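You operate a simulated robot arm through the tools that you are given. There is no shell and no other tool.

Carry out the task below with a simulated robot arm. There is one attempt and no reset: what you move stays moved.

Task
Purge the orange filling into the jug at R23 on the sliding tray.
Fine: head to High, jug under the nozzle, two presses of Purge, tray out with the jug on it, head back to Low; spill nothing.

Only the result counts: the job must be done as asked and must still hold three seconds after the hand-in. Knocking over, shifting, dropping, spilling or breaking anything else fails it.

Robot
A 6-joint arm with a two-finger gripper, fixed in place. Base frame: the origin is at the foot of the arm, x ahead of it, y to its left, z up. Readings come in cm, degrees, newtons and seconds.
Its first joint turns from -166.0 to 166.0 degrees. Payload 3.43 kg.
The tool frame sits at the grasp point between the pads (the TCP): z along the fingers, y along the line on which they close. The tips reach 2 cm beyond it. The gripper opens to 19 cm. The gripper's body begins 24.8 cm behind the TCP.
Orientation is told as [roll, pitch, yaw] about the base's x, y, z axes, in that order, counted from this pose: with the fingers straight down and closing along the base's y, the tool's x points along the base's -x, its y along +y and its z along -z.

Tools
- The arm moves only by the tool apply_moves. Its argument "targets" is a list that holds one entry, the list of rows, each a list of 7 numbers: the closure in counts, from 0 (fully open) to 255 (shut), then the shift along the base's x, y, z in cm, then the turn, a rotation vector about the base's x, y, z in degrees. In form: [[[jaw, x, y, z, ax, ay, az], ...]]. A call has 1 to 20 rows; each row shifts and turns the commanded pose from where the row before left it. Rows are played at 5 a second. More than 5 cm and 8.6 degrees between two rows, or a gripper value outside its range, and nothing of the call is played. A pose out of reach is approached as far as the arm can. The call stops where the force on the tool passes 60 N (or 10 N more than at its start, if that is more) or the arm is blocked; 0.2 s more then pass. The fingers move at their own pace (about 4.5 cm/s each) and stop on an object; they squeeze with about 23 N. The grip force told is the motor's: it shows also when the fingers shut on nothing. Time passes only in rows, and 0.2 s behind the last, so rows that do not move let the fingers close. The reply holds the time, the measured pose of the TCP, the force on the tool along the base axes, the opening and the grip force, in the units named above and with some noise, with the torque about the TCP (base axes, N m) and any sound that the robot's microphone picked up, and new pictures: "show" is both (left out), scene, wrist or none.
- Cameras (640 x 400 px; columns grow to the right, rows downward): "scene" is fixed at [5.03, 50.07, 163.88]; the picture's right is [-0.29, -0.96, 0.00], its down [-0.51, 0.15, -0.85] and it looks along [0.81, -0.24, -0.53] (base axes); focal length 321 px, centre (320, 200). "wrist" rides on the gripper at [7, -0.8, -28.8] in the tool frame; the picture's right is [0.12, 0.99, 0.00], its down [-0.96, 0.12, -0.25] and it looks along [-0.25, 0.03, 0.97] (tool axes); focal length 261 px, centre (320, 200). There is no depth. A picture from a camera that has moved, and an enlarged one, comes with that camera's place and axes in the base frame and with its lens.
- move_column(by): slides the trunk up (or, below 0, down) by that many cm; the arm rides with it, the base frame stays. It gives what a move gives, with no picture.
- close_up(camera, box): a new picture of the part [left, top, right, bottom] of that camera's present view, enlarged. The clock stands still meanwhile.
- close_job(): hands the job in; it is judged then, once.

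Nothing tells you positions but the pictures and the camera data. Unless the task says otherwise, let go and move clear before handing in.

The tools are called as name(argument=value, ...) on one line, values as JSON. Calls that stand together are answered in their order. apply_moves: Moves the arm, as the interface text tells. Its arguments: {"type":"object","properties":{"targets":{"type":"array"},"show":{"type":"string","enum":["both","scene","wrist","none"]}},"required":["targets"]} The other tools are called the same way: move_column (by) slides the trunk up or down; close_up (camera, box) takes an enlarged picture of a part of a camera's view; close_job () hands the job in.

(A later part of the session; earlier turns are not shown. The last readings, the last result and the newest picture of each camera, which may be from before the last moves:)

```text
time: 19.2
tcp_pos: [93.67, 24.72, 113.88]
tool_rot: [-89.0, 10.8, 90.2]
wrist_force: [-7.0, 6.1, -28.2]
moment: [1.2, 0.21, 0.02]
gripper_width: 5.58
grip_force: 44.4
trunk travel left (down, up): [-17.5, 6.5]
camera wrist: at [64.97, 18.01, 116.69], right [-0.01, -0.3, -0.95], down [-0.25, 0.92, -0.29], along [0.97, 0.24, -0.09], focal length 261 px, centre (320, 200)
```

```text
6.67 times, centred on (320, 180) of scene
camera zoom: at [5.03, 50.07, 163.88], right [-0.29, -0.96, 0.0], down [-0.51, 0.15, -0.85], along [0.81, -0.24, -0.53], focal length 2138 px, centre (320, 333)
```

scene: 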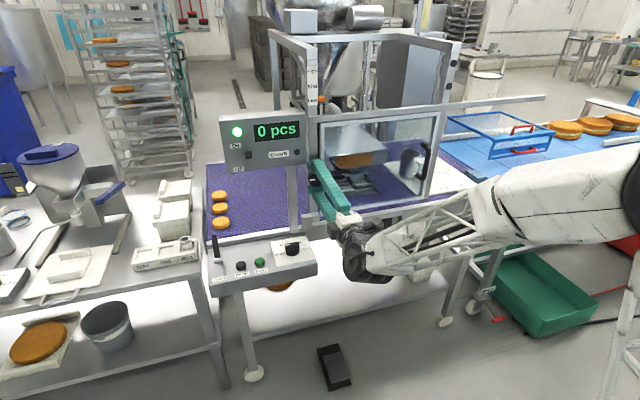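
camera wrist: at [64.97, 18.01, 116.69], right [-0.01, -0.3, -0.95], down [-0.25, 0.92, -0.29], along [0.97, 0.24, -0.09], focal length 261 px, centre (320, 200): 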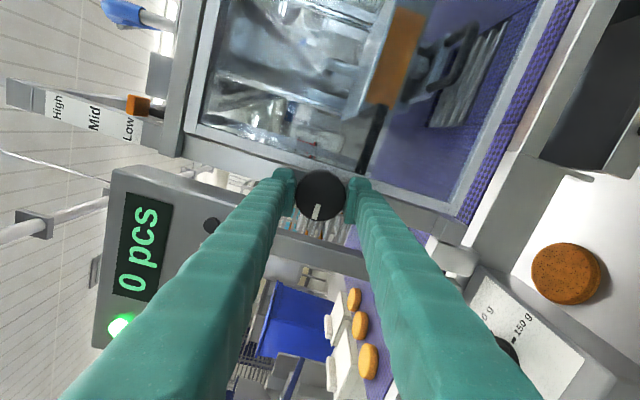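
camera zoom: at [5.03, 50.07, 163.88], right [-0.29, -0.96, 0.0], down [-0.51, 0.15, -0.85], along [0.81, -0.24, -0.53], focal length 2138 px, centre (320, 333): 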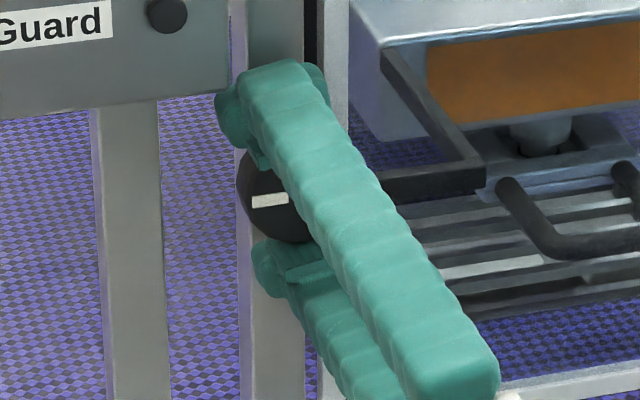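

The knob did not turn that way; the grip slipped on it. I turn back and try clockwise.

apply_moves(targets=[[[220, 0, 0, 0, 4, 0, 0], [220, 0, 0, 0, 4, 0, 0], [220, 0, 0, 0, 4, 0, 0], [220, 0, 0, 0, 4, 0, 0], [220, 0, 0, 0, 4, 0, 0], [220, 0, 0, 0, 4, 0, 0], [220, 0, 0, 0, 0, 0, 0]]], show="none")

close_up(camera="wrist", box=[270, 150, 370, 230])

close_up(camera="scene", box=[290, 150, 350, 210])

```text
time: 20.9
tcp_pos: [93.63, 24.64, 114.12]
tool_rot: [-89.2, -13.1, 90.3]
wrist_force: [-20.5, 0.9, -32.7]
moment: [-0.01, 0.38, -0.11]
gripper_width: 5.59
grip_force: 45.5
trunk travel left (down, up): [-17.5, 6.5]
```

```text
5.00 times, centred on (320, 190) of wrist
camera zoom: at [64.97, 17.56, 113.77], right [-0.01, 0.11, -0.99], down [-0.25, 0.96, 0.11], along [0.97, 0.25, 0.01], focal length 1303 px, centre (320, 250)
```

zoom: 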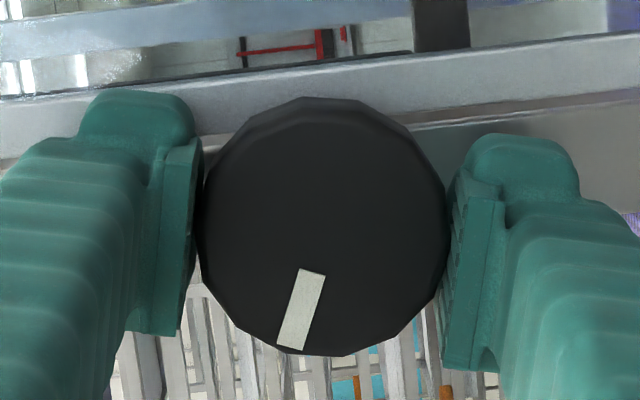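

```text
6.67 times, centred on (320, 180) of scene
camera zoom: at [5.03, 50.07, 163.88], right [-0.29, -0.96, 0.0], down [-0.51, 0.15, -0.85], along [0.81, -0.24, -0.53], focal length 2138 px, centre (320, 333)
```

zoom: 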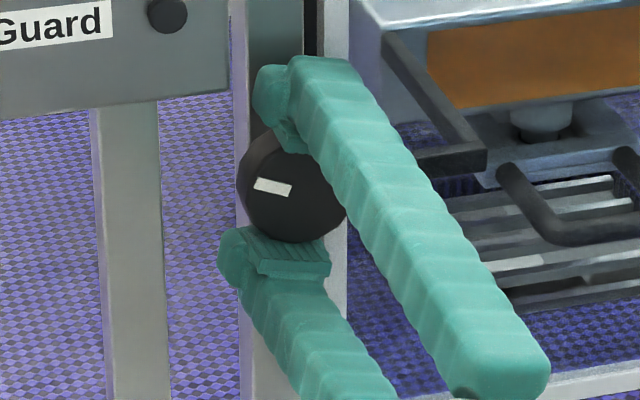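

Clockwise turns the knob freely and it followed the fingers. I continue turning clockwise and watch the marker and pointer.

apply_moves(targets=[[[220, -0.1, 0, -0.15, 5, 0, 0], [220, 0, 0, 0, 5, 0, 0], [220, 0, 0, 0, 5, 0, 0], [220, 0, 0, 0, 5, 0, 0], [220, 0, 0, 0, 5, 0, 0], [220, 0, 0, 0, 0, 0, 0]]], show="none")

close_up(camera="wrist", box=[270, 150, 370, 230])

close_up(camera="scene", box=[290, 70, 360, 210])

```text
time: 22.2
tcp_pos: [93.71, 24.63, 114.11]
tool_rot: [-89.5, -38.3, 90.3]
wrist_force: [17.7, 3.2, -0.4]
moment: [-0.06, -0.04, 0.09]
gripper_width: 5.58
grip_force: 44.9
trunk travel left (down, up): [-17.5, 6.5]
```

```text
5.00 times, centred on (320, 190) of wrist
camera zoom: at [64.96, 18.4, 110.75], right [-0.01, 0.52, -0.85], down [-0.25, 0.82, 0.51], along [0.97, 0.22, 0.12], focal length 1303 px, centre (320, 250)
```

zoom: 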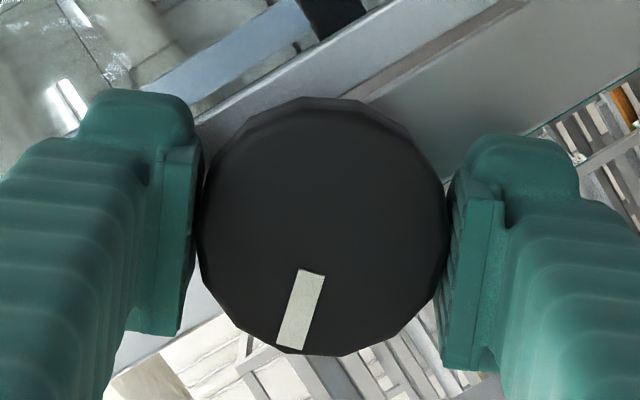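

```text
2.86 times, centred on (325, 140) of scene
camera zoom: at [5.03, 50.07, 163.88], right [-0.29, -0.96, 0.0], down [-0.51, 0.15, -0.85], along [0.81, -0.24, -0.53], focal length 916 px, centre (306, 371)
```

zoom: 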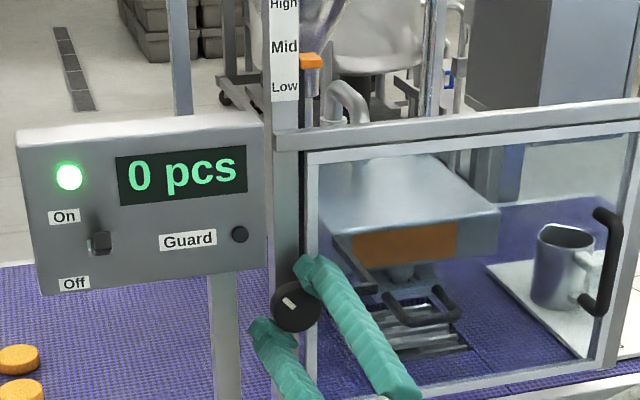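

Turning clockwise raises the head: the orange pointer is already past halfway between Low and Mid. I keep turning clockwise.

apply_moves(targets=[[[220, -0.1, 0, 0, 6, 0, 0], [220, 0, 0, 0, 6, 0, 0], [220, 0, 0, 0, 6, 0, 0], [220, 0, 0, 0, 6, 0, 0], [220, 0, 0, 0, 6, 0, 0], [220, 0, 0, 0, 0, 0, 0]]], show="none")

close_up(camera="wrist", box=[270, 150, 370, 230])

close_up(camera="scene", box=[290, 70, 360, 210])

```text
time: 23.6
tcp_pos: [93.57, 24.46, 114.27]
tool_rot: [-90.1, -68.3, 90.7]
wrist_force: [27.2, -3.8, 22.7]
moment: [-0.09, -0.26, 0.05]
gripper_width: 5.54
grip_force: 45.2
trunk travel left (down, up): [-17.5, 6.5]
```

```text
5.00 times, centred on (320, 190) of wrist
camera zoom: at [64.83, 20.9, 108.06], right [-0.01, 0.88, -0.48], down [-0.25, 0.46, 0.85], along [0.97, 0.13, 0.22], focal length 1303 px, centre (320, 250)
```

zoom: 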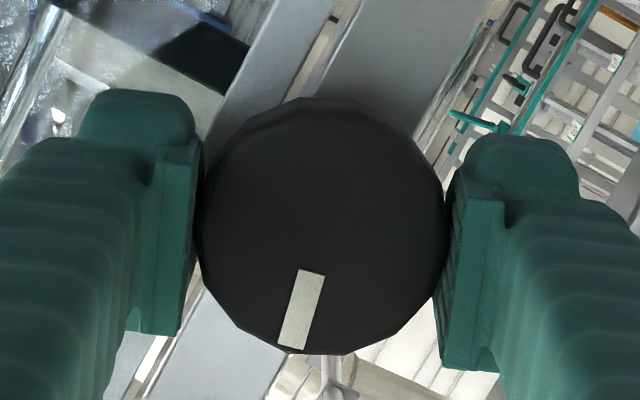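

```text
2.86 times, centred on (325, 140) of scene
camera zoom: at [5.03, 50.07, 163.88], right [-0.29, -0.96, 0.0], down [-0.51, 0.15, -0.85], along [0.81, -0.24, -0.53], focal length 916 px, centre (306, 371)
```

zoom: 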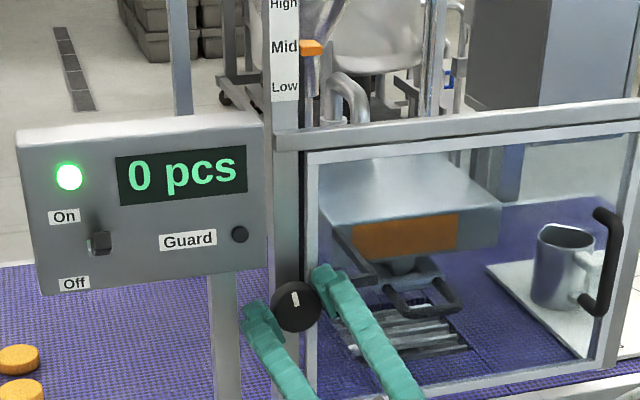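

The pointer is at Mid with the marker near 12 o'clock, so High should be near 3 o'clock. I turn on to a level grip, then regrip for the rest.

apply_moves(targets=[[[220, 0.07, 0, 0.05, 6, 0, 0], [220, 0, 0, 0, 6, 0, 0], [220, 0, 0, 0, 5, 0, 0], [220, 0, 0, 0, 4, 0, 0], [220, 0, 0, 0, 0, 0, 0]]], show="none")

close_up(camera="wrist", box=[270, 150, 370, 230])

close_up(camera="scene", box=[290, 70, 360, 210])

```text
time: 24.9
tcp_pos: [93.38, 24.44, 114.21]
tool_rot: [-107.8, -89.3, 108.4]
wrist_force: [15.2, -13.5, 22.6]
moment: [-0.11, -0.31, -0.22]
gripper_width: 5.57
grip_force: 45.4
trunk travel left (down, up): [-17.5, 6.5]
```

```text
5.00 times, centred on (320, 190) of wrist
camera zoom: at [64.82, 23.29, 107.15], right [-0.01, 0.99, -0.13], down [-0.25, 0.12, 0.96], along [0.97, 0.04, 0.25], focal length 1303 px, centre (320, 250)
```

zoom: 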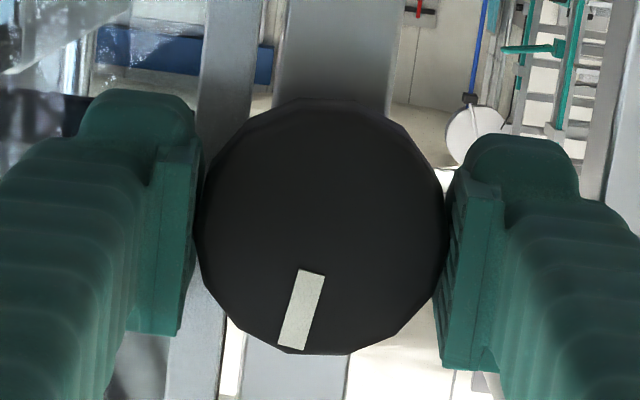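

```text
2.86 times, centred on (325, 140) of scene
camera zoom: at [5.03, 50.07, 163.88], right [-0.29, -0.96, 0.0], down [-0.51, 0.15, -0.85], along [0.81, -0.24, -0.53], focal length 916 px, centre (306, 371)
```

zoom: 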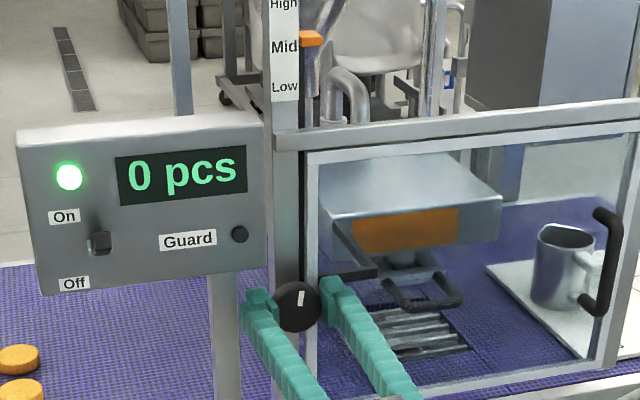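

The pointer is just above Mid and the grip is level. I release, back off, roll the tool back a quarter turn and regrip.

apply_moves(targets=[[[150, 0, 0, 0, 0, 0, 0], [150, 0, 0, 0, 0, 0, 0], [150, 0, 0, 0, 0, 0, 0], [150, -2, 0, 0, 0, 0, 0], [150, -2, 0, 0, 0, 0, 0], [150, 0, 0.1, 0, -8.4, 0, 0], [150, 0, 0, -0.1, -8.4, 0, 0], [150, 0, 0, 0, -8.4, 0, 0], [150, 0, 0, 0, -8.4, 0, 0], [150, 0, 0, 0, -8.4, 0, 0], [150, 0, 0, 0, -8.4, 0, 0], [150, 0, 0, 0, -8.4, 0, 0], [150, 0, 0, 0, -8.4, 0, 0], [150, 0, 0, 0, -8.4, 0, 0], [150, 0, 0, 0, -8.4, 0, 0], [150, 0, 0, 0, -8.4, 0, 0], [150, 0, 0, 0, -7, 0, 0]]], show="both")

close_up(camera="wrist", box=[260, 140, 380, 240])

close_up(camera="scene", box=[290, 70, 360, 210])

```text
time: 28.4
tcp_pos: [89.59, 24.77, 113.93]
tool_rot: [-89.2, 10.5, 90.1]
wrist_force: [-0.6, 1.2, -0.2]
moment: [-0.01, 0.01, -0.02]
gripper_width: 7.82
grip_force: 0.0
trunk travel left (down, up): [-17.5, 6.5]
camera wrist: at [60.82, 18.06, 116.49], right [-0.01, -0.3, -0.96], down [-0.25, 0.93, -0.28], along [0.97, 0.24, -0.09], focal length 261 px, centre (320, 200)
```

scene: 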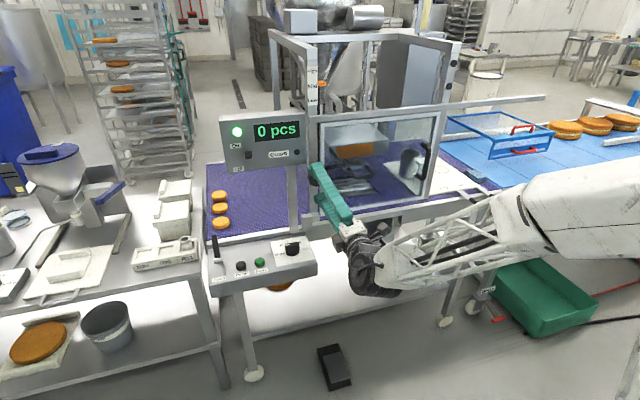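
wrist: 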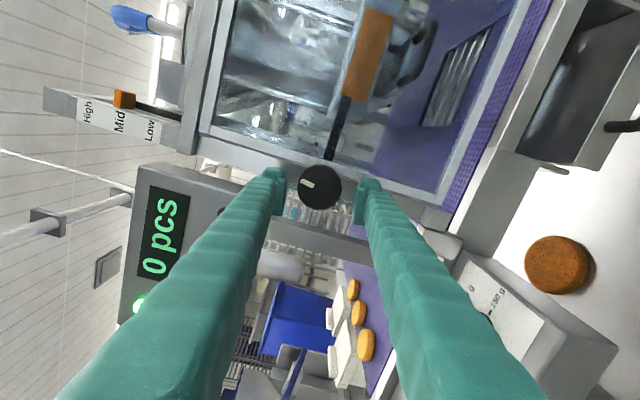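

```text
4.00 times, centred on (320, 190) of wrist
camera zoom: at [60.82, 18.06, 116.49], right [-0.01, -0.3, -0.96], down [-0.25, 0.93, -0.28], along [0.97, 0.24, -0.09], focal length 1043 px, centre (320, 240)
```

zoom: 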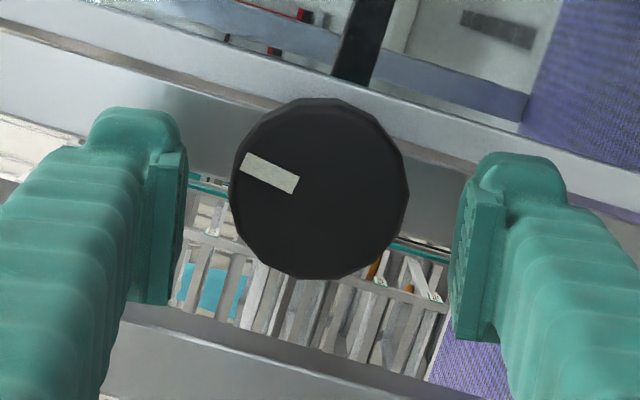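

```text
2.86 times, centred on (325, 140) of scene
camera zoom: at [5.03, 50.07, 163.88], right [-0.29, -0.96, 0.0], down [-0.51, 0.15, -0.85], along [0.81, -0.24, -0.53], focal length 916 px, centre (306, 371)
```

zoom: 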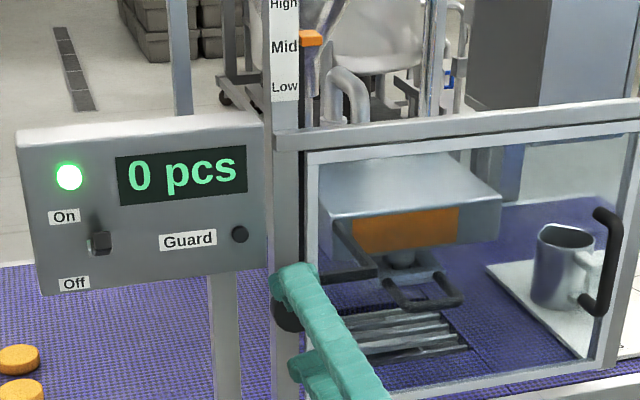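

The head holds its height when released. I go back on the knob, grip, and turn the remaining part clockwise.

apply_moves(targets=[[[150, 2, -0.1, 0.1, 0, 0, 0], [150, 1.9, -0.1, 0, 0, 0, 0], [220, 0, 0, 0, 0, 0, 0], [220, 0, 0, 0, 0, 0, 0], [220, 0, 0, 0, 0, 0, 0], [220, 0, 0, 0, 6, 0, 0], [220, 0, 0, 0, 6, 0, 0], [220, 0, 0, 0, 6, 0, 0], [220, 0, 0, 0, 6, 0, 0], [220, 0, 0, 0, 6, 0, 0], [220, 0, 0, 0, 6, 0, 0], [220, 0, 0, 0, 6, 0, 0], [220, 0, 0, 0, 0, 0, 0]]], show="none")

close_up(camera="wrist", box=[270, 150, 370, 230])

close_up(camera="scene", box=[290, 60, 360, 200])

```text
time: 31.2
tcp_pos: [93.46, 24.67, 114.08]
tool_rot: [-89.4, -31.8, 90.2]
wrist_force: [-11.6, -2.1, -8.4]
moment: [-0.05, 0.05, -0.05]
gripper_width: 5.62
grip_force: 45.3
trunk travel left (down, up): [-17.5, 6.5]
```

```text
5.00 times, centred on (320, 190) of wrist
camera zoom: at [64.74, 17.94, 111.46], right [-0.01, 0.42, -0.91], down [-0.25, 0.88, 0.41], along [0.97, 0.23, 0.09], focal length 1303 px, centre (320, 250)
```

zoom: 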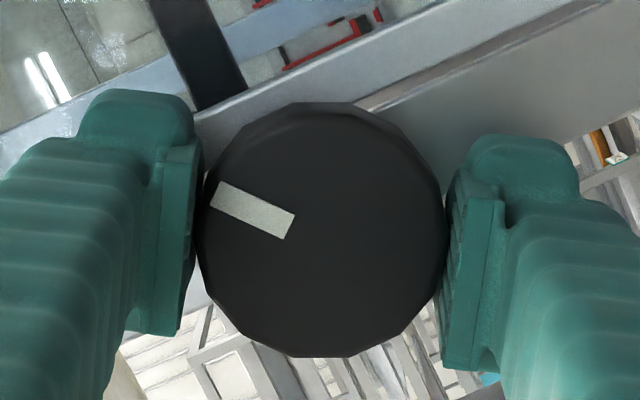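

```text
2.86 times, centred on (325, 130) of scene
camera zoom: at [5.03, 50.07, 163.88], right [-0.29, -0.96, 0.0], down [-0.51, 0.15, -0.85], along [0.81, -0.24, -0.53], focal length 916 px, centre (306, 400)
```

zoom: 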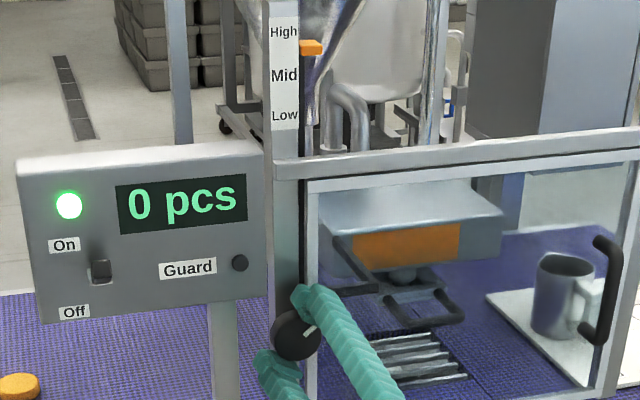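

The pointer is about two thirds from Mid to High. I continue the turn until High or an end stop.

apply_moves(targets=[[[220, 0, 0, 0, 6, 0, 0], [220, 0, 0, 0, 6, 0, 0], [220, 0, 0, 0, 6, 0, 0], [220, 0, 0, 0, 6, 0, 0], [220, 0, 0, 0, 6, 0, 0], [220, 0, 0, 0, 0, 0, 0]]], show="none")

close_up(camera="wrist", box=[270, 150, 370, 230])

close_up(camera="scene", box=[290, 60, 360, 200])

```text
time: 32.6
tcp_pos: [93.36, 24.5, 114.15]
tool_rot: [-89.7, -61.9, 90.6]
wrist_force: [-3.8, -3.1, -1.9]
moment: [-0.07, 0.05, -0.07]
gripper_width: 5.62
grip_force: 45.0
trunk travel left (down, up): [-17.5, 6.5]
```

```text
5.00 times, centred on (320, 190) of wrist
camera zoom: at [64.75, 20.17, 108.45], right [-0.01, 0.82, -0.57], down [-0.25, 0.55, 0.79], along [0.97, 0.15, 0.2], focal length 1303 px, centre (320, 250)
```

zoom: 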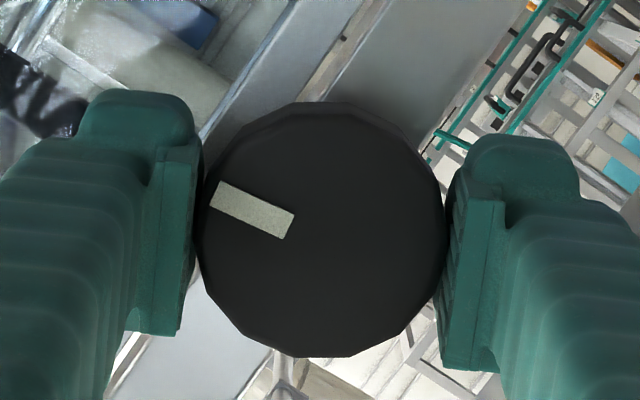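

```text
2.86 times, centred on (325, 130) of scene
camera zoom: at [5.03, 50.07, 163.88], right [-0.29, -0.96, 0.0], down [-0.51, 0.15, -0.85], along [0.81, -0.24, -0.53], focal length 916 px, centre (306, 400)
```

zoom: 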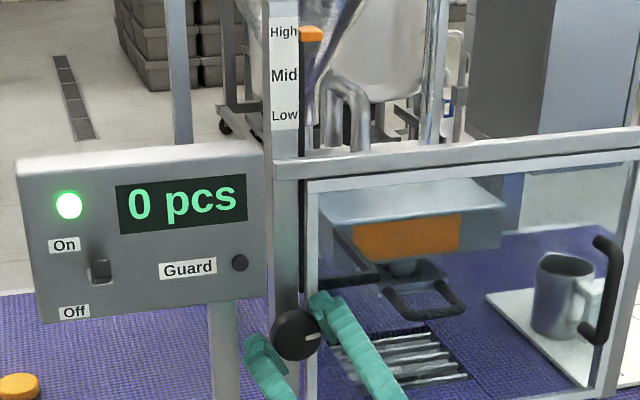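

The pointer is practically at High, with the marker about 15° short of 3 o'clock. I finish the turn gently until it stops.

apply_moves(targets=[[[220, 0, 0, 0, 5, 0, 0], [220, 0, 0, 0, 5, 0, 0], [220, 0, 0, 0, 5, 0, 0], [220, 0, 0, 0, 0, 0, 0]]], show="none")

close_up(camera="wrist", box=[270, 150, 370, 230])

close_up(camera="scene", box=[290, 60, 360, 200])

close_up(camera="scene", box=[300, 60, 340, 85])

```text
time: 33.6
tcp_pos: [93.4, 24.64, 114.3]
tool_rot: [-90.6, -76.9, 91.3]
wrist_force: [-4.9, -4.7, 6.6]
moment: [-0.6, -0.1, -0.16]
gripper_width: 5.6
grip_force: 45.2
trunk travel left (down, up): [-17.5, 6.5]
```

```text
5.00 times, centred on (320, 190) of wrist
camera zoom: at [64.75, 21.81, 107.63], right [-0.01, 0.94, -0.34], down [-0.25, 0.33, 0.91], along [0.97, 0.1, 0.23], focal length 1303 px, centre (320, 250)
```

zoom: 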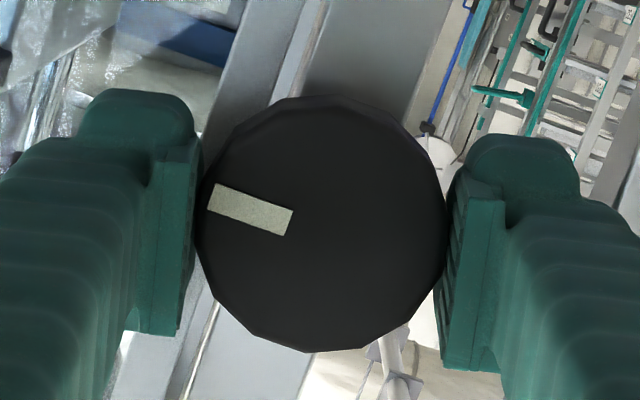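

```text
2.86 times, centred on (325, 130) of scene
camera zoom: at [5.03, 50.07, 163.88], right [-0.29, -0.96, 0.0], down [-0.51, 0.15, -0.85], along [0.81, -0.24, -0.53], focal length 916 px, centre (306, 400)
```

zoom: 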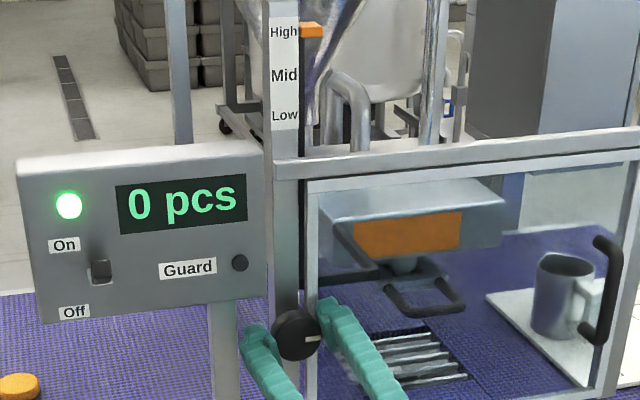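

```text
16.00 times, centred on (320, 72) of scene
camera zoom: at [5.03, 50.07, 163.88], right [-0.29, -0.96, 0.0], down [-0.51, 0.15, -0.85], along [0.81, -0.24, -0.53], focal length 5131 px, centre (320, 2240)
```

zoom: 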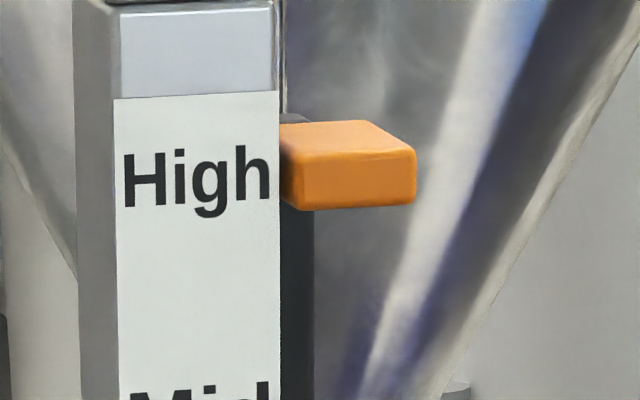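

The knob hit its stop and the pointer reads High. I release and back off, then look at the nozzle and jug heights.

apply_moves(targets=[[[150, 0, 0, 0, 0, 0, 0], [130, 0, 0, 0, 0, 0, 0], [130, 0, 0, 0, 0, 0, 0], [130, -2, 0, 0, 0, 0, 0], [130, -2.5, 0, 0, 0, 0, 0], [130, -3, 0, 0, 6, 0, 0], [100, -3, -1, 0, 7, 0, 0], [60, -3, -2, 0, 0, 0, 0], [30, -3, -2, 0, 0, 0, 0], [0, 0, -3, 0, 0, 0, 0], [0, 0, -3, 0, 0, 0, 0], [0, 0, -3, 0, 0, 0, 0], [0, 0, -3, -1, 0, 0, 0], [0, 0, -3, -1, 0, 0, 0], [0, 0, -3, -1, 0, 0, 0], [0, 0, 0, 0, 0, 0, 0]]], show="both")

close_up(camera="scene", box=[290, 60, 450, 220])

```text
time: 37.0
tcp_pos: [79.46, 6.66, 114.94]
tool_rot: [-87.3, -89.8, 87.0]
wrist_force: [0.9, 0.4, -1.2]
moment: [0.02, 0.03, 0.0]
gripper_width: 19.01
grip_force: 0.2
out of reach, approached as far as the arm can: row 11, 12, 13, 14, 15
trunk travel left (down, up): [-17.5, 6.5]
camera wrist: at [50.79, 6.0, 108.0], right [0.0, 0.99, -0.12], down [-0.25, 0.12, 0.96], along [0.97, 0.03, 0.25], focal length 261 px, centre (320, 200)
```

scene: 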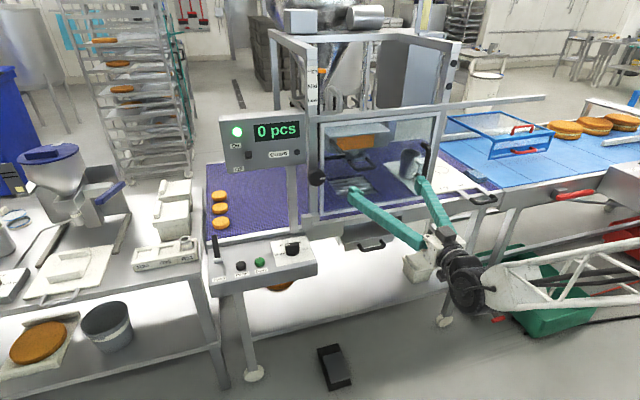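
wrist: 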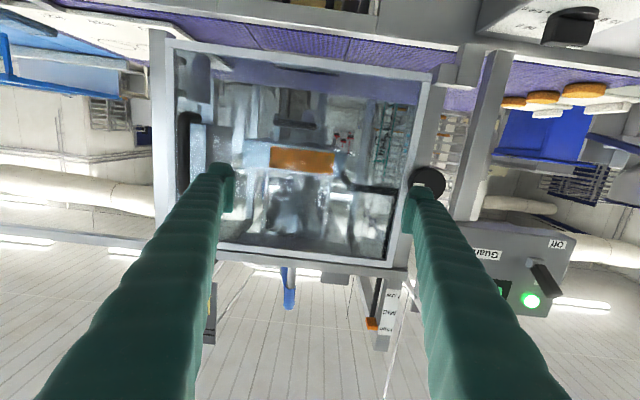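

```text
2.50 times, centred on (370, 140) of scene
camera zoom: at [5.03, 50.07, 163.88], right [-0.29, -0.96, 0.0], down [-0.51, 0.15, -0.85], along [0.81, -0.24, -0.53], focal length 802 px, centre (195, 350)
```

zoom: 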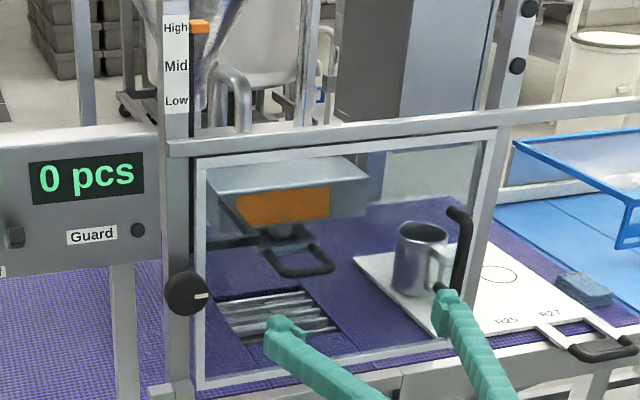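

The head is up at High with the jug still outside. I'll enlarge the wrist view for the nozzle plate and jug rim.

close_up(camera="wrist", box=[160, 30, 360, 170])

close_up(camera="scene", box=[340, 110, 440, 190])

```text
2.86 times, centred on (260, 100) of wrist
camera zoom: at [50.79, 6.0, 108.0], right [0.0, 0.99, -0.12], down [-0.25, 0.12, 0.96], along [0.97, 0.03, 0.25], focal length 745 px, centre (491, 486)
```

zoom: 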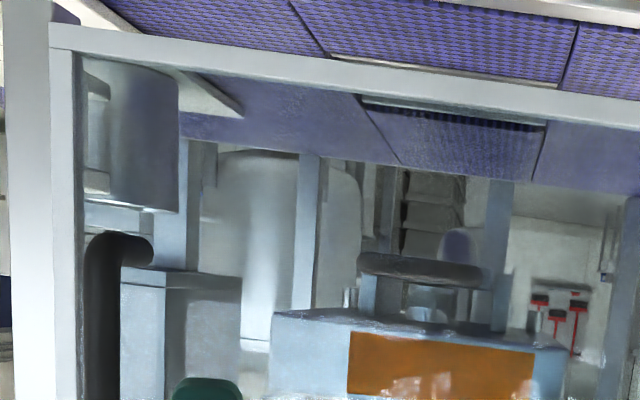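

```text
5.00 times, centred on (390, 150) of scene
camera zoom: at [5.03, 50.07, 163.88], right [-0.29, -0.96, 0.0], down [-0.51, 0.15, -0.85], along [0.81, -0.24, -0.53], focal length 1604 px, centre (-30, 450)
```

zoom: 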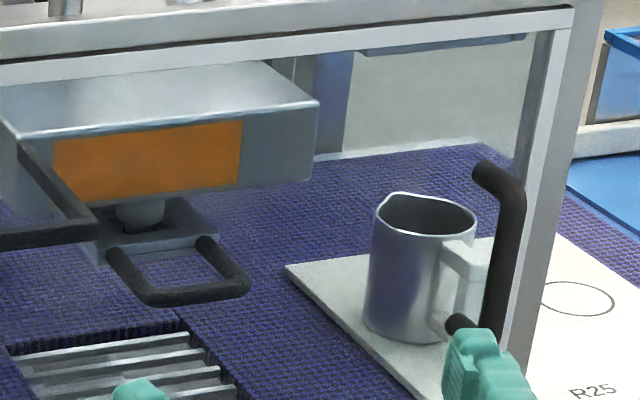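

Heights look fine: jug rim about z 104.5, nozzle plate bottom about 107; nozzle at about (120, 0.7) and jug at (122.7, -28.4), so the tray needs about 29 cm of slide. I now tilt the tool down and travel to the tray handle side, keeping clear of the guard.

apply_moves(targets=[[[0, -2, 0, 1, 0, 8, 0], [0, -2, 0, 1, 0, 8, 0], [0, -2, 0, 1, 0, 8, 0], [0, -2, 0, 1, 0, 8, 0], [0, -1, 0, 1, 0, 8, 0], [0, 0, -4, 0, 0, 0, 0], [0, 0, -4, 0, 0, 0, 0], [0, 0, -4, 0, 0, 0, 0], [0, 0, -4, 0, 0, 0, 0], [0, 0, -4, 0, 0, 0, 0], [0, 0, -4, 0, 0, 0, 0], [0, 0, -4, 0, 0, 0, 0], [0, 0, -4, 0, 0, 0, 0], [0, 0, -4, 0, 0, 0, 0], [0, 0, -4, 0, 0, 0, 0]]], show="both")

```text
time: 40.2
tcp_pos: [73.42, -36.74, 118.5]
tool_rot: [-4.4, -63.0, 0.4]
wrist_force: [-0.1, 0.2, 0.2]
moment: [-0.05, 0.08, -0.09]
gripper_width: 18.99
grip_force: 0.1
out of reach, approached as far as the arm can: row 3, 4, 5
trunk travel left (down, up): [-17.5, 6.5]
camera wrist: at [44.72, -35.51, 125.29], right [0.01, 0.99, -0.14], down [0.22, 0.14, 0.97], along [0.97, -0.04, -0.22], focal length 261 px, centre (320, 200)
```

scene: 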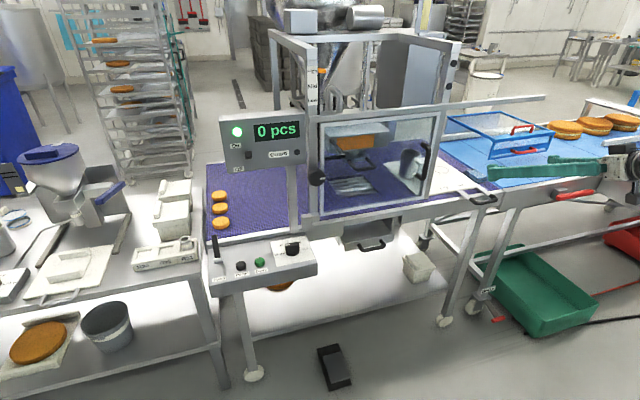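
wrist: 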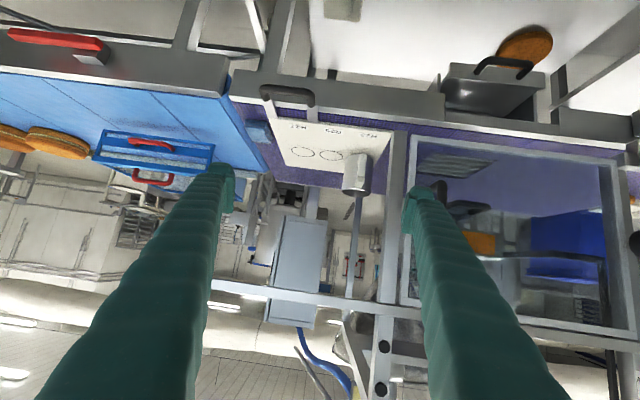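

I can see the tray with circles at R27 and R25 and the jug at R23. Enlarging the handle and tray.

close_up(camera="wrist", box=[230, 60, 430, 220])

close_up(camera="wrist", box=[240, 60, 340, 140])

close_up(camera="scene", box=[410, 140, 510, 220])

```text
2.50 times, centred on (330, 140) of wrist
camera zoom: at [44.72, -35.51, 125.29], right [0.01, 0.99, -0.14], down [0.22, 0.14, 0.97], along [0.97, -0.04, -0.22], focal length 652 px, centre (295, 350)
```

zoom: 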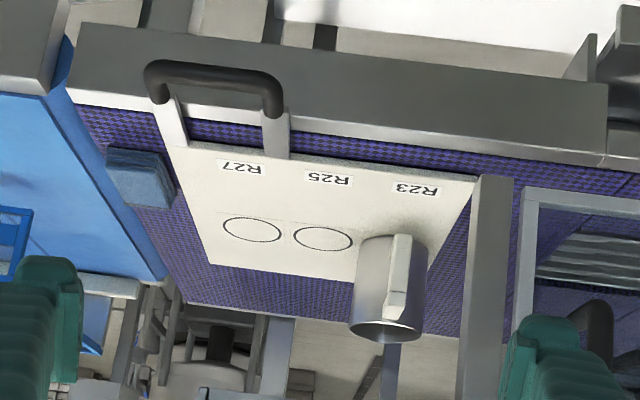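

```text
5.00 times, centred on (290, 100) of wrist
camera zoom: at [44.72, -35.51, 125.29], right [0.01, 0.99, -0.14], down [0.22, 0.14, 0.97], along [0.97, -0.04, -0.22], focal length 1303 px, centre (470, 700)
```

zoom: 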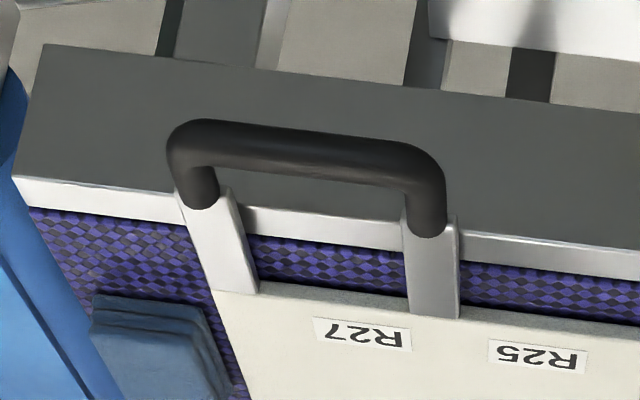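

```text
5.00 times, centred on (460, 180) of scene
camera zoom: at [5.03, 50.07, 163.88], right [-0.29, -0.96, 0.0], down [-0.51, 0.15, -0.85], along [0.81, -0.24, -0.53], focal length 1604 px, centre (-380, 300)
```

zoom: 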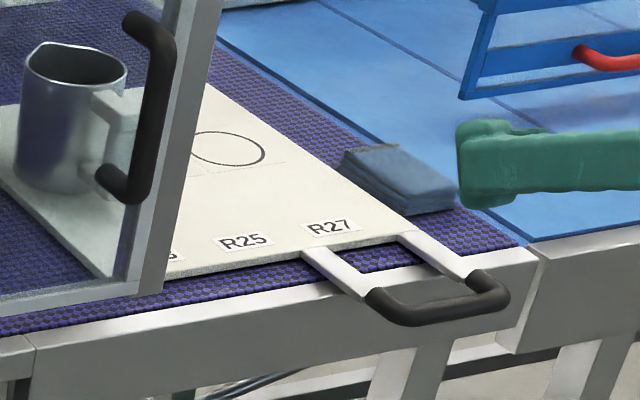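

The handle is a black U about 12 cm wide centred near (93.5, -47.9, 92). I level the grip, come down behind it with open fingers and stop short to check.

apply_moves(targets=[[[0, 0.5, -1.5, -2, 2, 0, 3.9], [0, 0.5, -1.5, -2, 0, 0, 0], [0, 0.5, -1.6, -2, 0, 0, 0], [0, 0.5, -1.6, -2, 0, 0, 0], [0, 1, -1.5, -2, 0, 0, 0], [0, 1, -1.5, -2, 0, 0, 0], [0, 1, -1, -2, 0, 0, 0], [0, 1.5, -1, -2, 0, 0, 0], [0, 0, 0, 0, 0, 0, 0]]], show="both")

close_up(camera="wrist", box=[200, 60, 440, 220])

```text
time: 42.2
tcp_pos: [80.01, -48.07, 102.47]
tool_rot: [0.1, -63.1, 0.3]
wrist_force: [0.1, 0.5, 0.2]
moment: [-0.04, 0.0, 0.01]
gripper_width: 19.01
grip_force: 0.1
trunk travel left (down, up): [-17.5, 6.5]
camera wrist: at [51.17, -49.03, 109.32], right [-0.06, 0.99, -0.11], down [0.22, 0.12, 0.97], along [0.97, 0.04, -0.22], focal length 261 px, centre (320, 200)
```

scene: 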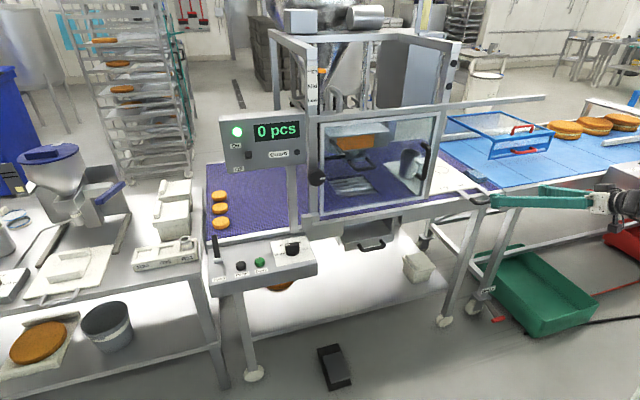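
wrist: 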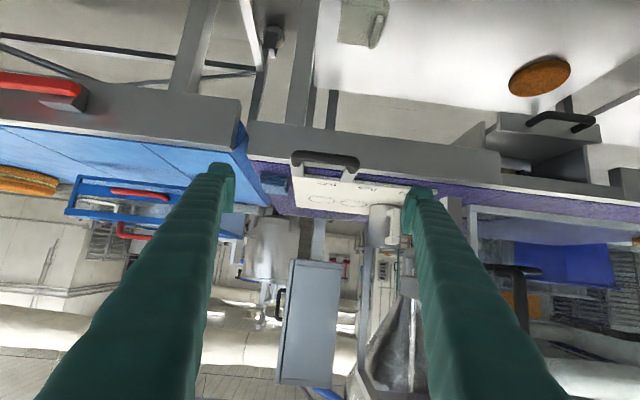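

```text
2.50 times, centred on (320, 140) of wrist
camera zoom: at [51.17, -49.03, 109.32], right [-0.06, 0.99, -0.11], down [0.22, 0.12, 0.97], along [0.97, 0.04, -0.22], focal length 652 px, centre (320, 350)
```

zoom: 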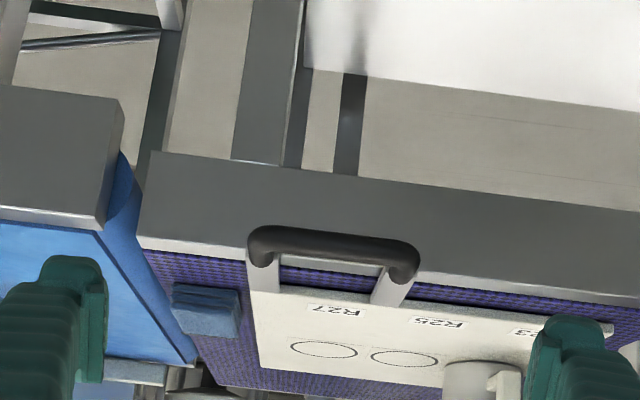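

The handle lies centred near y -47.3, z 92. I move in so that the fingers flank its two ends.

apply_moves(targets=[[[0, 2.5, 0.15, -2, 0, 0, 0], [0, 2.5, 0.15, -2, 0, 0, 0], [0, 2.5, 0.15, -2, 0, 0, 0], [0, 2.5, 0.15, -2, 0, 0, 0], [0, 2, 0.1, -1.5, 0, 0, 0], [0, 0, 0, 0, 0, 0, 0]]], show="both")

close_up(camera="wrist", box=[200, 100, 440, 260])

close_up(camera="scene", box=[440, 160, 540, 240])

```text
time: 43.6
tcp_pos: [92.06, -47.2, 92.79]
tool_rot: [0.1, -63.0, 0.3]
wrist_force: [-0.5, -0.3, 0.8]
moment: [-0.01, -0.03, -0.03]
gripper_width: 18.99
grip_force: 0.1
trunk travel left (down, up): [-17.5, 6.5]
camera wrist: at [63.26, -48.18, 99.68], right [-0.06, 0.99, -0.11], down [0.22, 0.12, 0.97], along [0.97, 0.04, -0.22], focal length 261 px, centre (320, 200)
```

scene: 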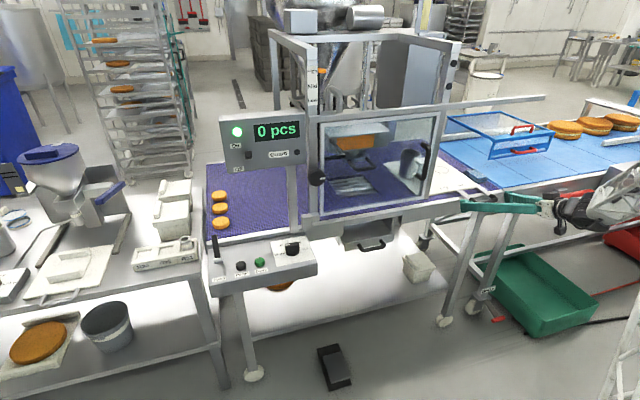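
wrist: 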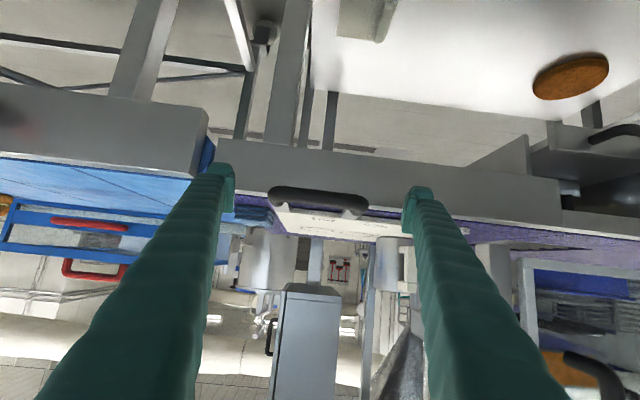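

```text
2.50 times, centred on (320, 180) of wrist
camera zoom: at [63.26, -48.18, 99.68], right [-0.06, 0.99, -0.11], down [0.22, 0.12, 0.97], along [0.97, 0.04, -0.22], focal length 652 px, centre (320, 250)
```

zoom: 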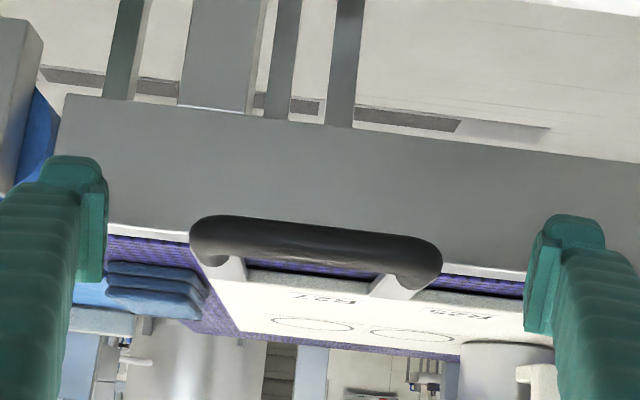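

```text
5.00 times, centred on (490, 200) of scene
camera zoom: at [5.03, 50.07, 163.88], right [-0.29, -0.96, 0.0], down [-0.51, 0.15, -0.85], along [0.81, -0.24, -0.53], focal length 1604 px, centre (-530, 200)
```

zoom: 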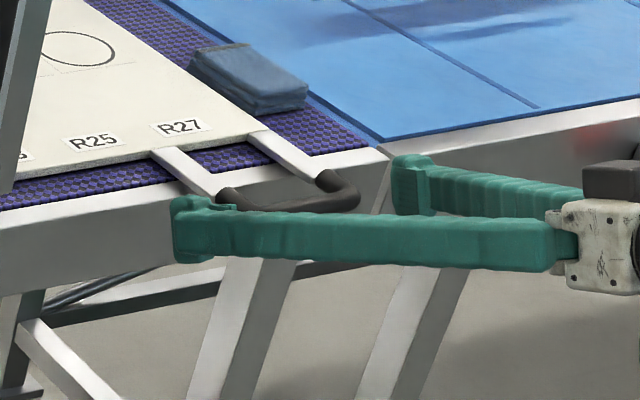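

The fingers flank the handle and it is centred between them. I close on its ends.

apply_moves(targets=[[[60, 0.3, 0, 0, 0, 0, 0], [100, 0, 0, 0, 0, 0, 0], [130, 0, 0, 0, 0, 0, 0], [150, 0, 0, 0, 0, 0, 0], [150, 0, 0, 0, 0, 0, 0], [150, 0, 0, 0, 0, 0, 0], [150, 0, 0, 0, 0, 0, 0]]], show="both")

close_up(camera="wrist", box=[200, 100, 440, 260])

close_up(camera="scene", box=[390, 120, 530, 220])

```text
time: 45.2
tcp_pos: [92.38, -47.25, 92.75]
tool_rot: [0.1, -63.1, 0.3]
wrist_force: [1.9, -1.7, 0.5]
moment: [-0.09, 0.01, -0.16]
gripper_width: 11.56
grip_force: 45.0
trunk travel left (down, up): [-17.5, 6.5]
camera wrist: at [63.55, -48.25, 99.74], right [-0.06, 0.99, -0.11], down [0.22, 0.12, 0.97], along [0.97, 0.04, -0.22], focal length 261 px, centre (320, 200)
```

scene: 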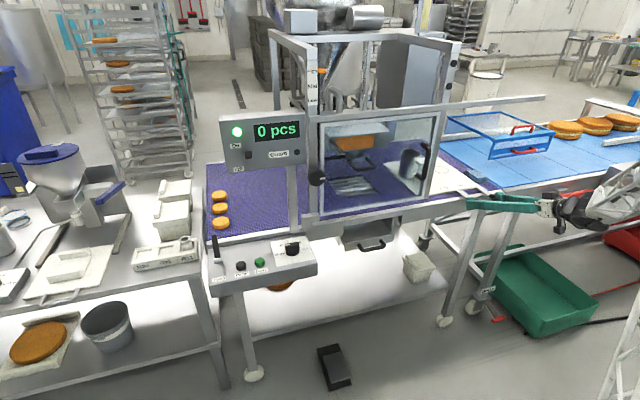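
wrist: 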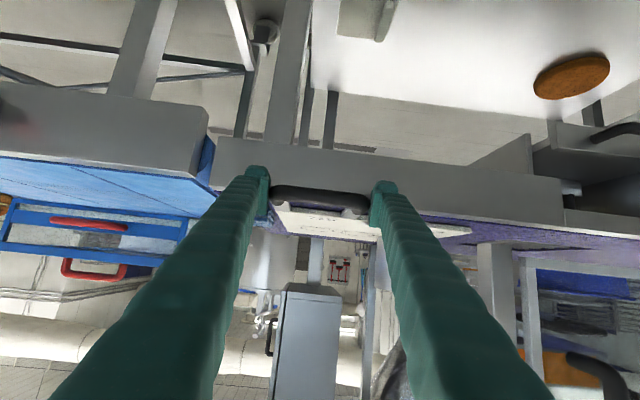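

```text
2.50 times, centred on (320, 180) of wrist
camera zoom: at [63.55, -48.25, 99.74], right [-0.06, 0.99, -0.11], down [0.22, 0.12, 0.97], along [0.97, 0.04, -0.22], focal length 652 px, centre (320, 250)
```

zoom: 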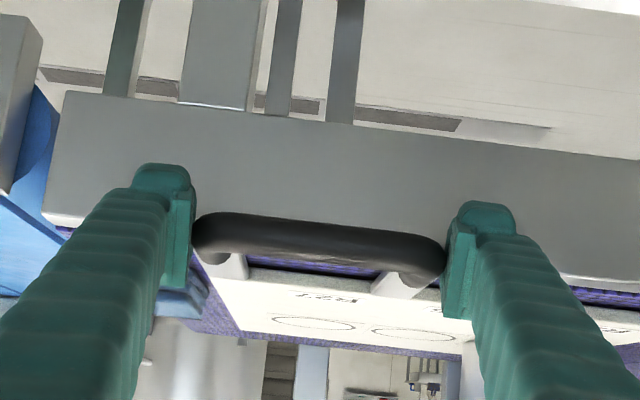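

```text
4.00 times, centred on (460, 170) of scene
camera zoom: at [5.03, 50.07, 163.88], right [-0.29, -0.96, 0.0], down [-0.51, 0.15, -0.85], along [0.81, -0.24, -0.53], focal length 1283 px, centre (-240, 320)
```

zoom: 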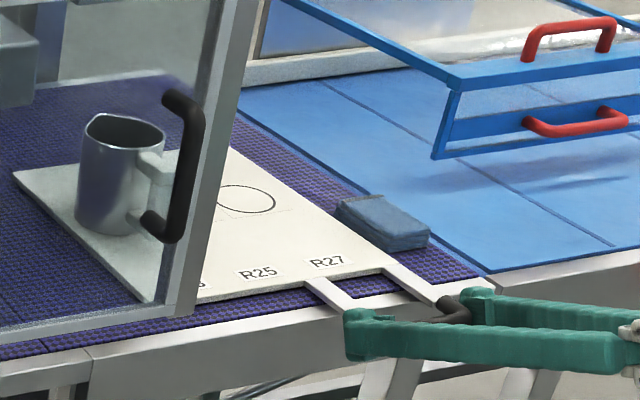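

The handle is gripped at 11.6 cm. I test a small slow slide to the left (+y).

apply_moves(targets=[[[150, 0, 0.3, 0, 0, 0, 0], [150, 0, 0.4, 0, 0, 0, 0], [150, 0, 0.4, 0, 0, 0, 0], [150, 0, 0.4, 0, 0, 0, 0], [150, 0, 0.3, 0, 0, 0, 0], [150, 0, 0, 0, 0, 0, 0]]], show="none")

close_up(camera="scene", box=[390, 120, 530, 220])

```text
time: 46.6
tcp_pos: [92.23, -45.33, 92.82]
tool_rot: [0.2, -63.1, 0.3]
wrist_force: [-7.3, -0.2, -5.6]
moment: [-0.36, 0.01, -0.6]
gripper_width: 11.55
grip_force: 45.1
trunk travel left (down, up): [-17.5, 6.5]
```

```text
4.00 times, centred on (460, 170) of scene
camera zoom: at [5.03, 50.07, 163.88], right [-0.29, -0.96, 0.0], down [-0.51, 0.15, -0.85], along [0.81, -0.24, -0.53], focal length 1283 px, centre (-240, 320)
```

zoom: 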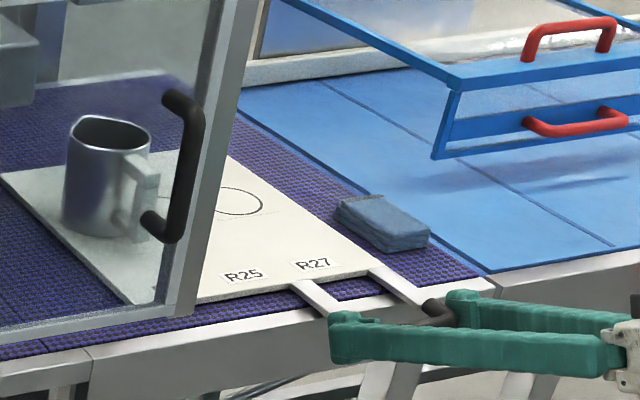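

The tray slides smoothly with the jug upright. I continue slowly for another 14 cm.

apply_moves(targets=[[[150, 0, 0.3, 0, 0, 0, 0], [150, 0, 0.5, 0, 0, 0, 0], [150, 0, 0.7, 0, 0, 0, 0], [150, 0, 0.8, 0, 0, 0, 0], [150, 0, 0.8, 0, 0, 0, 0], [150, 0, 0.8, 0, 0, 0, 0], [150, 0, 0.8, 0, 0, 0, 0], [150, 0, 0.8, 0, 0, 0, 0], [150, 0, 0.8, 0, 0, 0, 0], [150, 0, 0.8, 0, 0, 0, 0], [150, 0, 0.8, 0, 0, 0, 0], [150, 0, 0.8, 0, 0, 0, 0], [150, 0, 0.8, 0, 0, 0, 0], [150, 0, 0.8, 0, 0, 0, 0], [150, 0, 0.8, 0, 0, 0, 0], [150, 0, 0.8, 0, 0, 0, 0], [150, 0, 0.8, 0, 0, 0, 0], [150, 0, 0.6, 0, 0, 0, 0], [150, 0, 0.3, 0, 0, 0, 0], [150, 0, 0, 0, 0, 0, 0]]], show="both")

close_up(camera="scene", box=[330, 100, 490, 220])

```text
time: 50.9
tcp_pos: [92.39, -31.91, 92.89]
tool_rot: [0.2, -63.0, 0.4]
wrist_force: [-24.5, 0.9, -16.5]
moment: [0.14, 0.14, -0.42]
gripper_width: 11.53
grip_force: 45.4
trunk travel left (down, up): [-17.5, 6.5]
camera wrist: at [63.57, -32.82, 99.78], right [-0.06, 0.99, -0.1], down [0.22, 0.12, 0.97], along [0.97, 0.04, -0.22], focal length 261 px, centre (320, 200)
```

scene: 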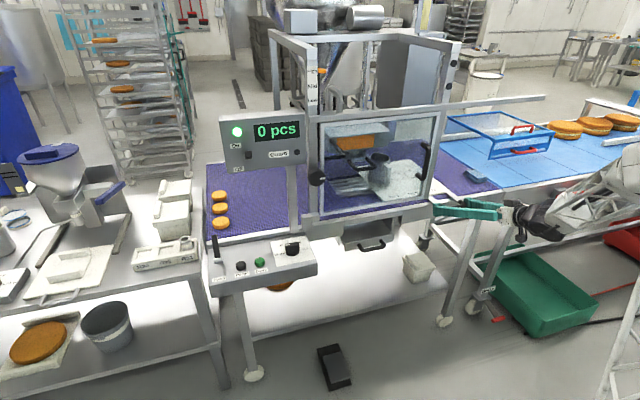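
wrist: 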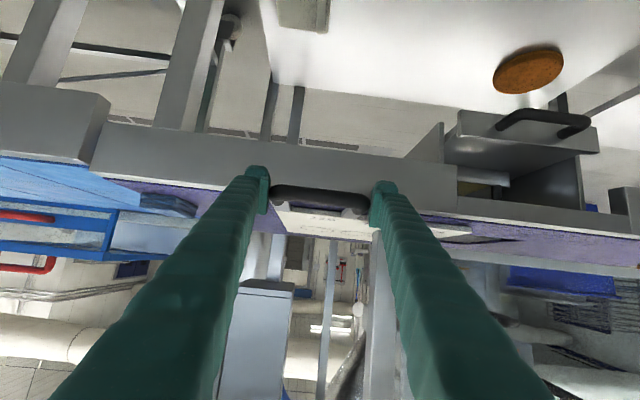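

```text
3.33 times, centred on (410, 160) of scene
camera zoom: at [5.03, 50.07, 163.88], right [-0.29, -0.96, 0.0], down [-0.51, 0.15, -0.85], along [0.81, -0.24, -0.53], focal length 1069 px, centre (20, 333)
```

zoom: 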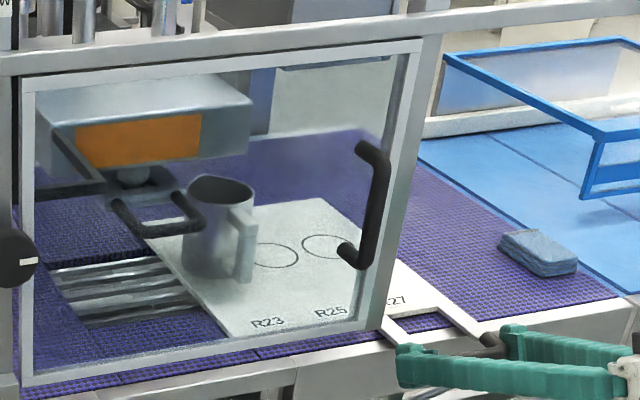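

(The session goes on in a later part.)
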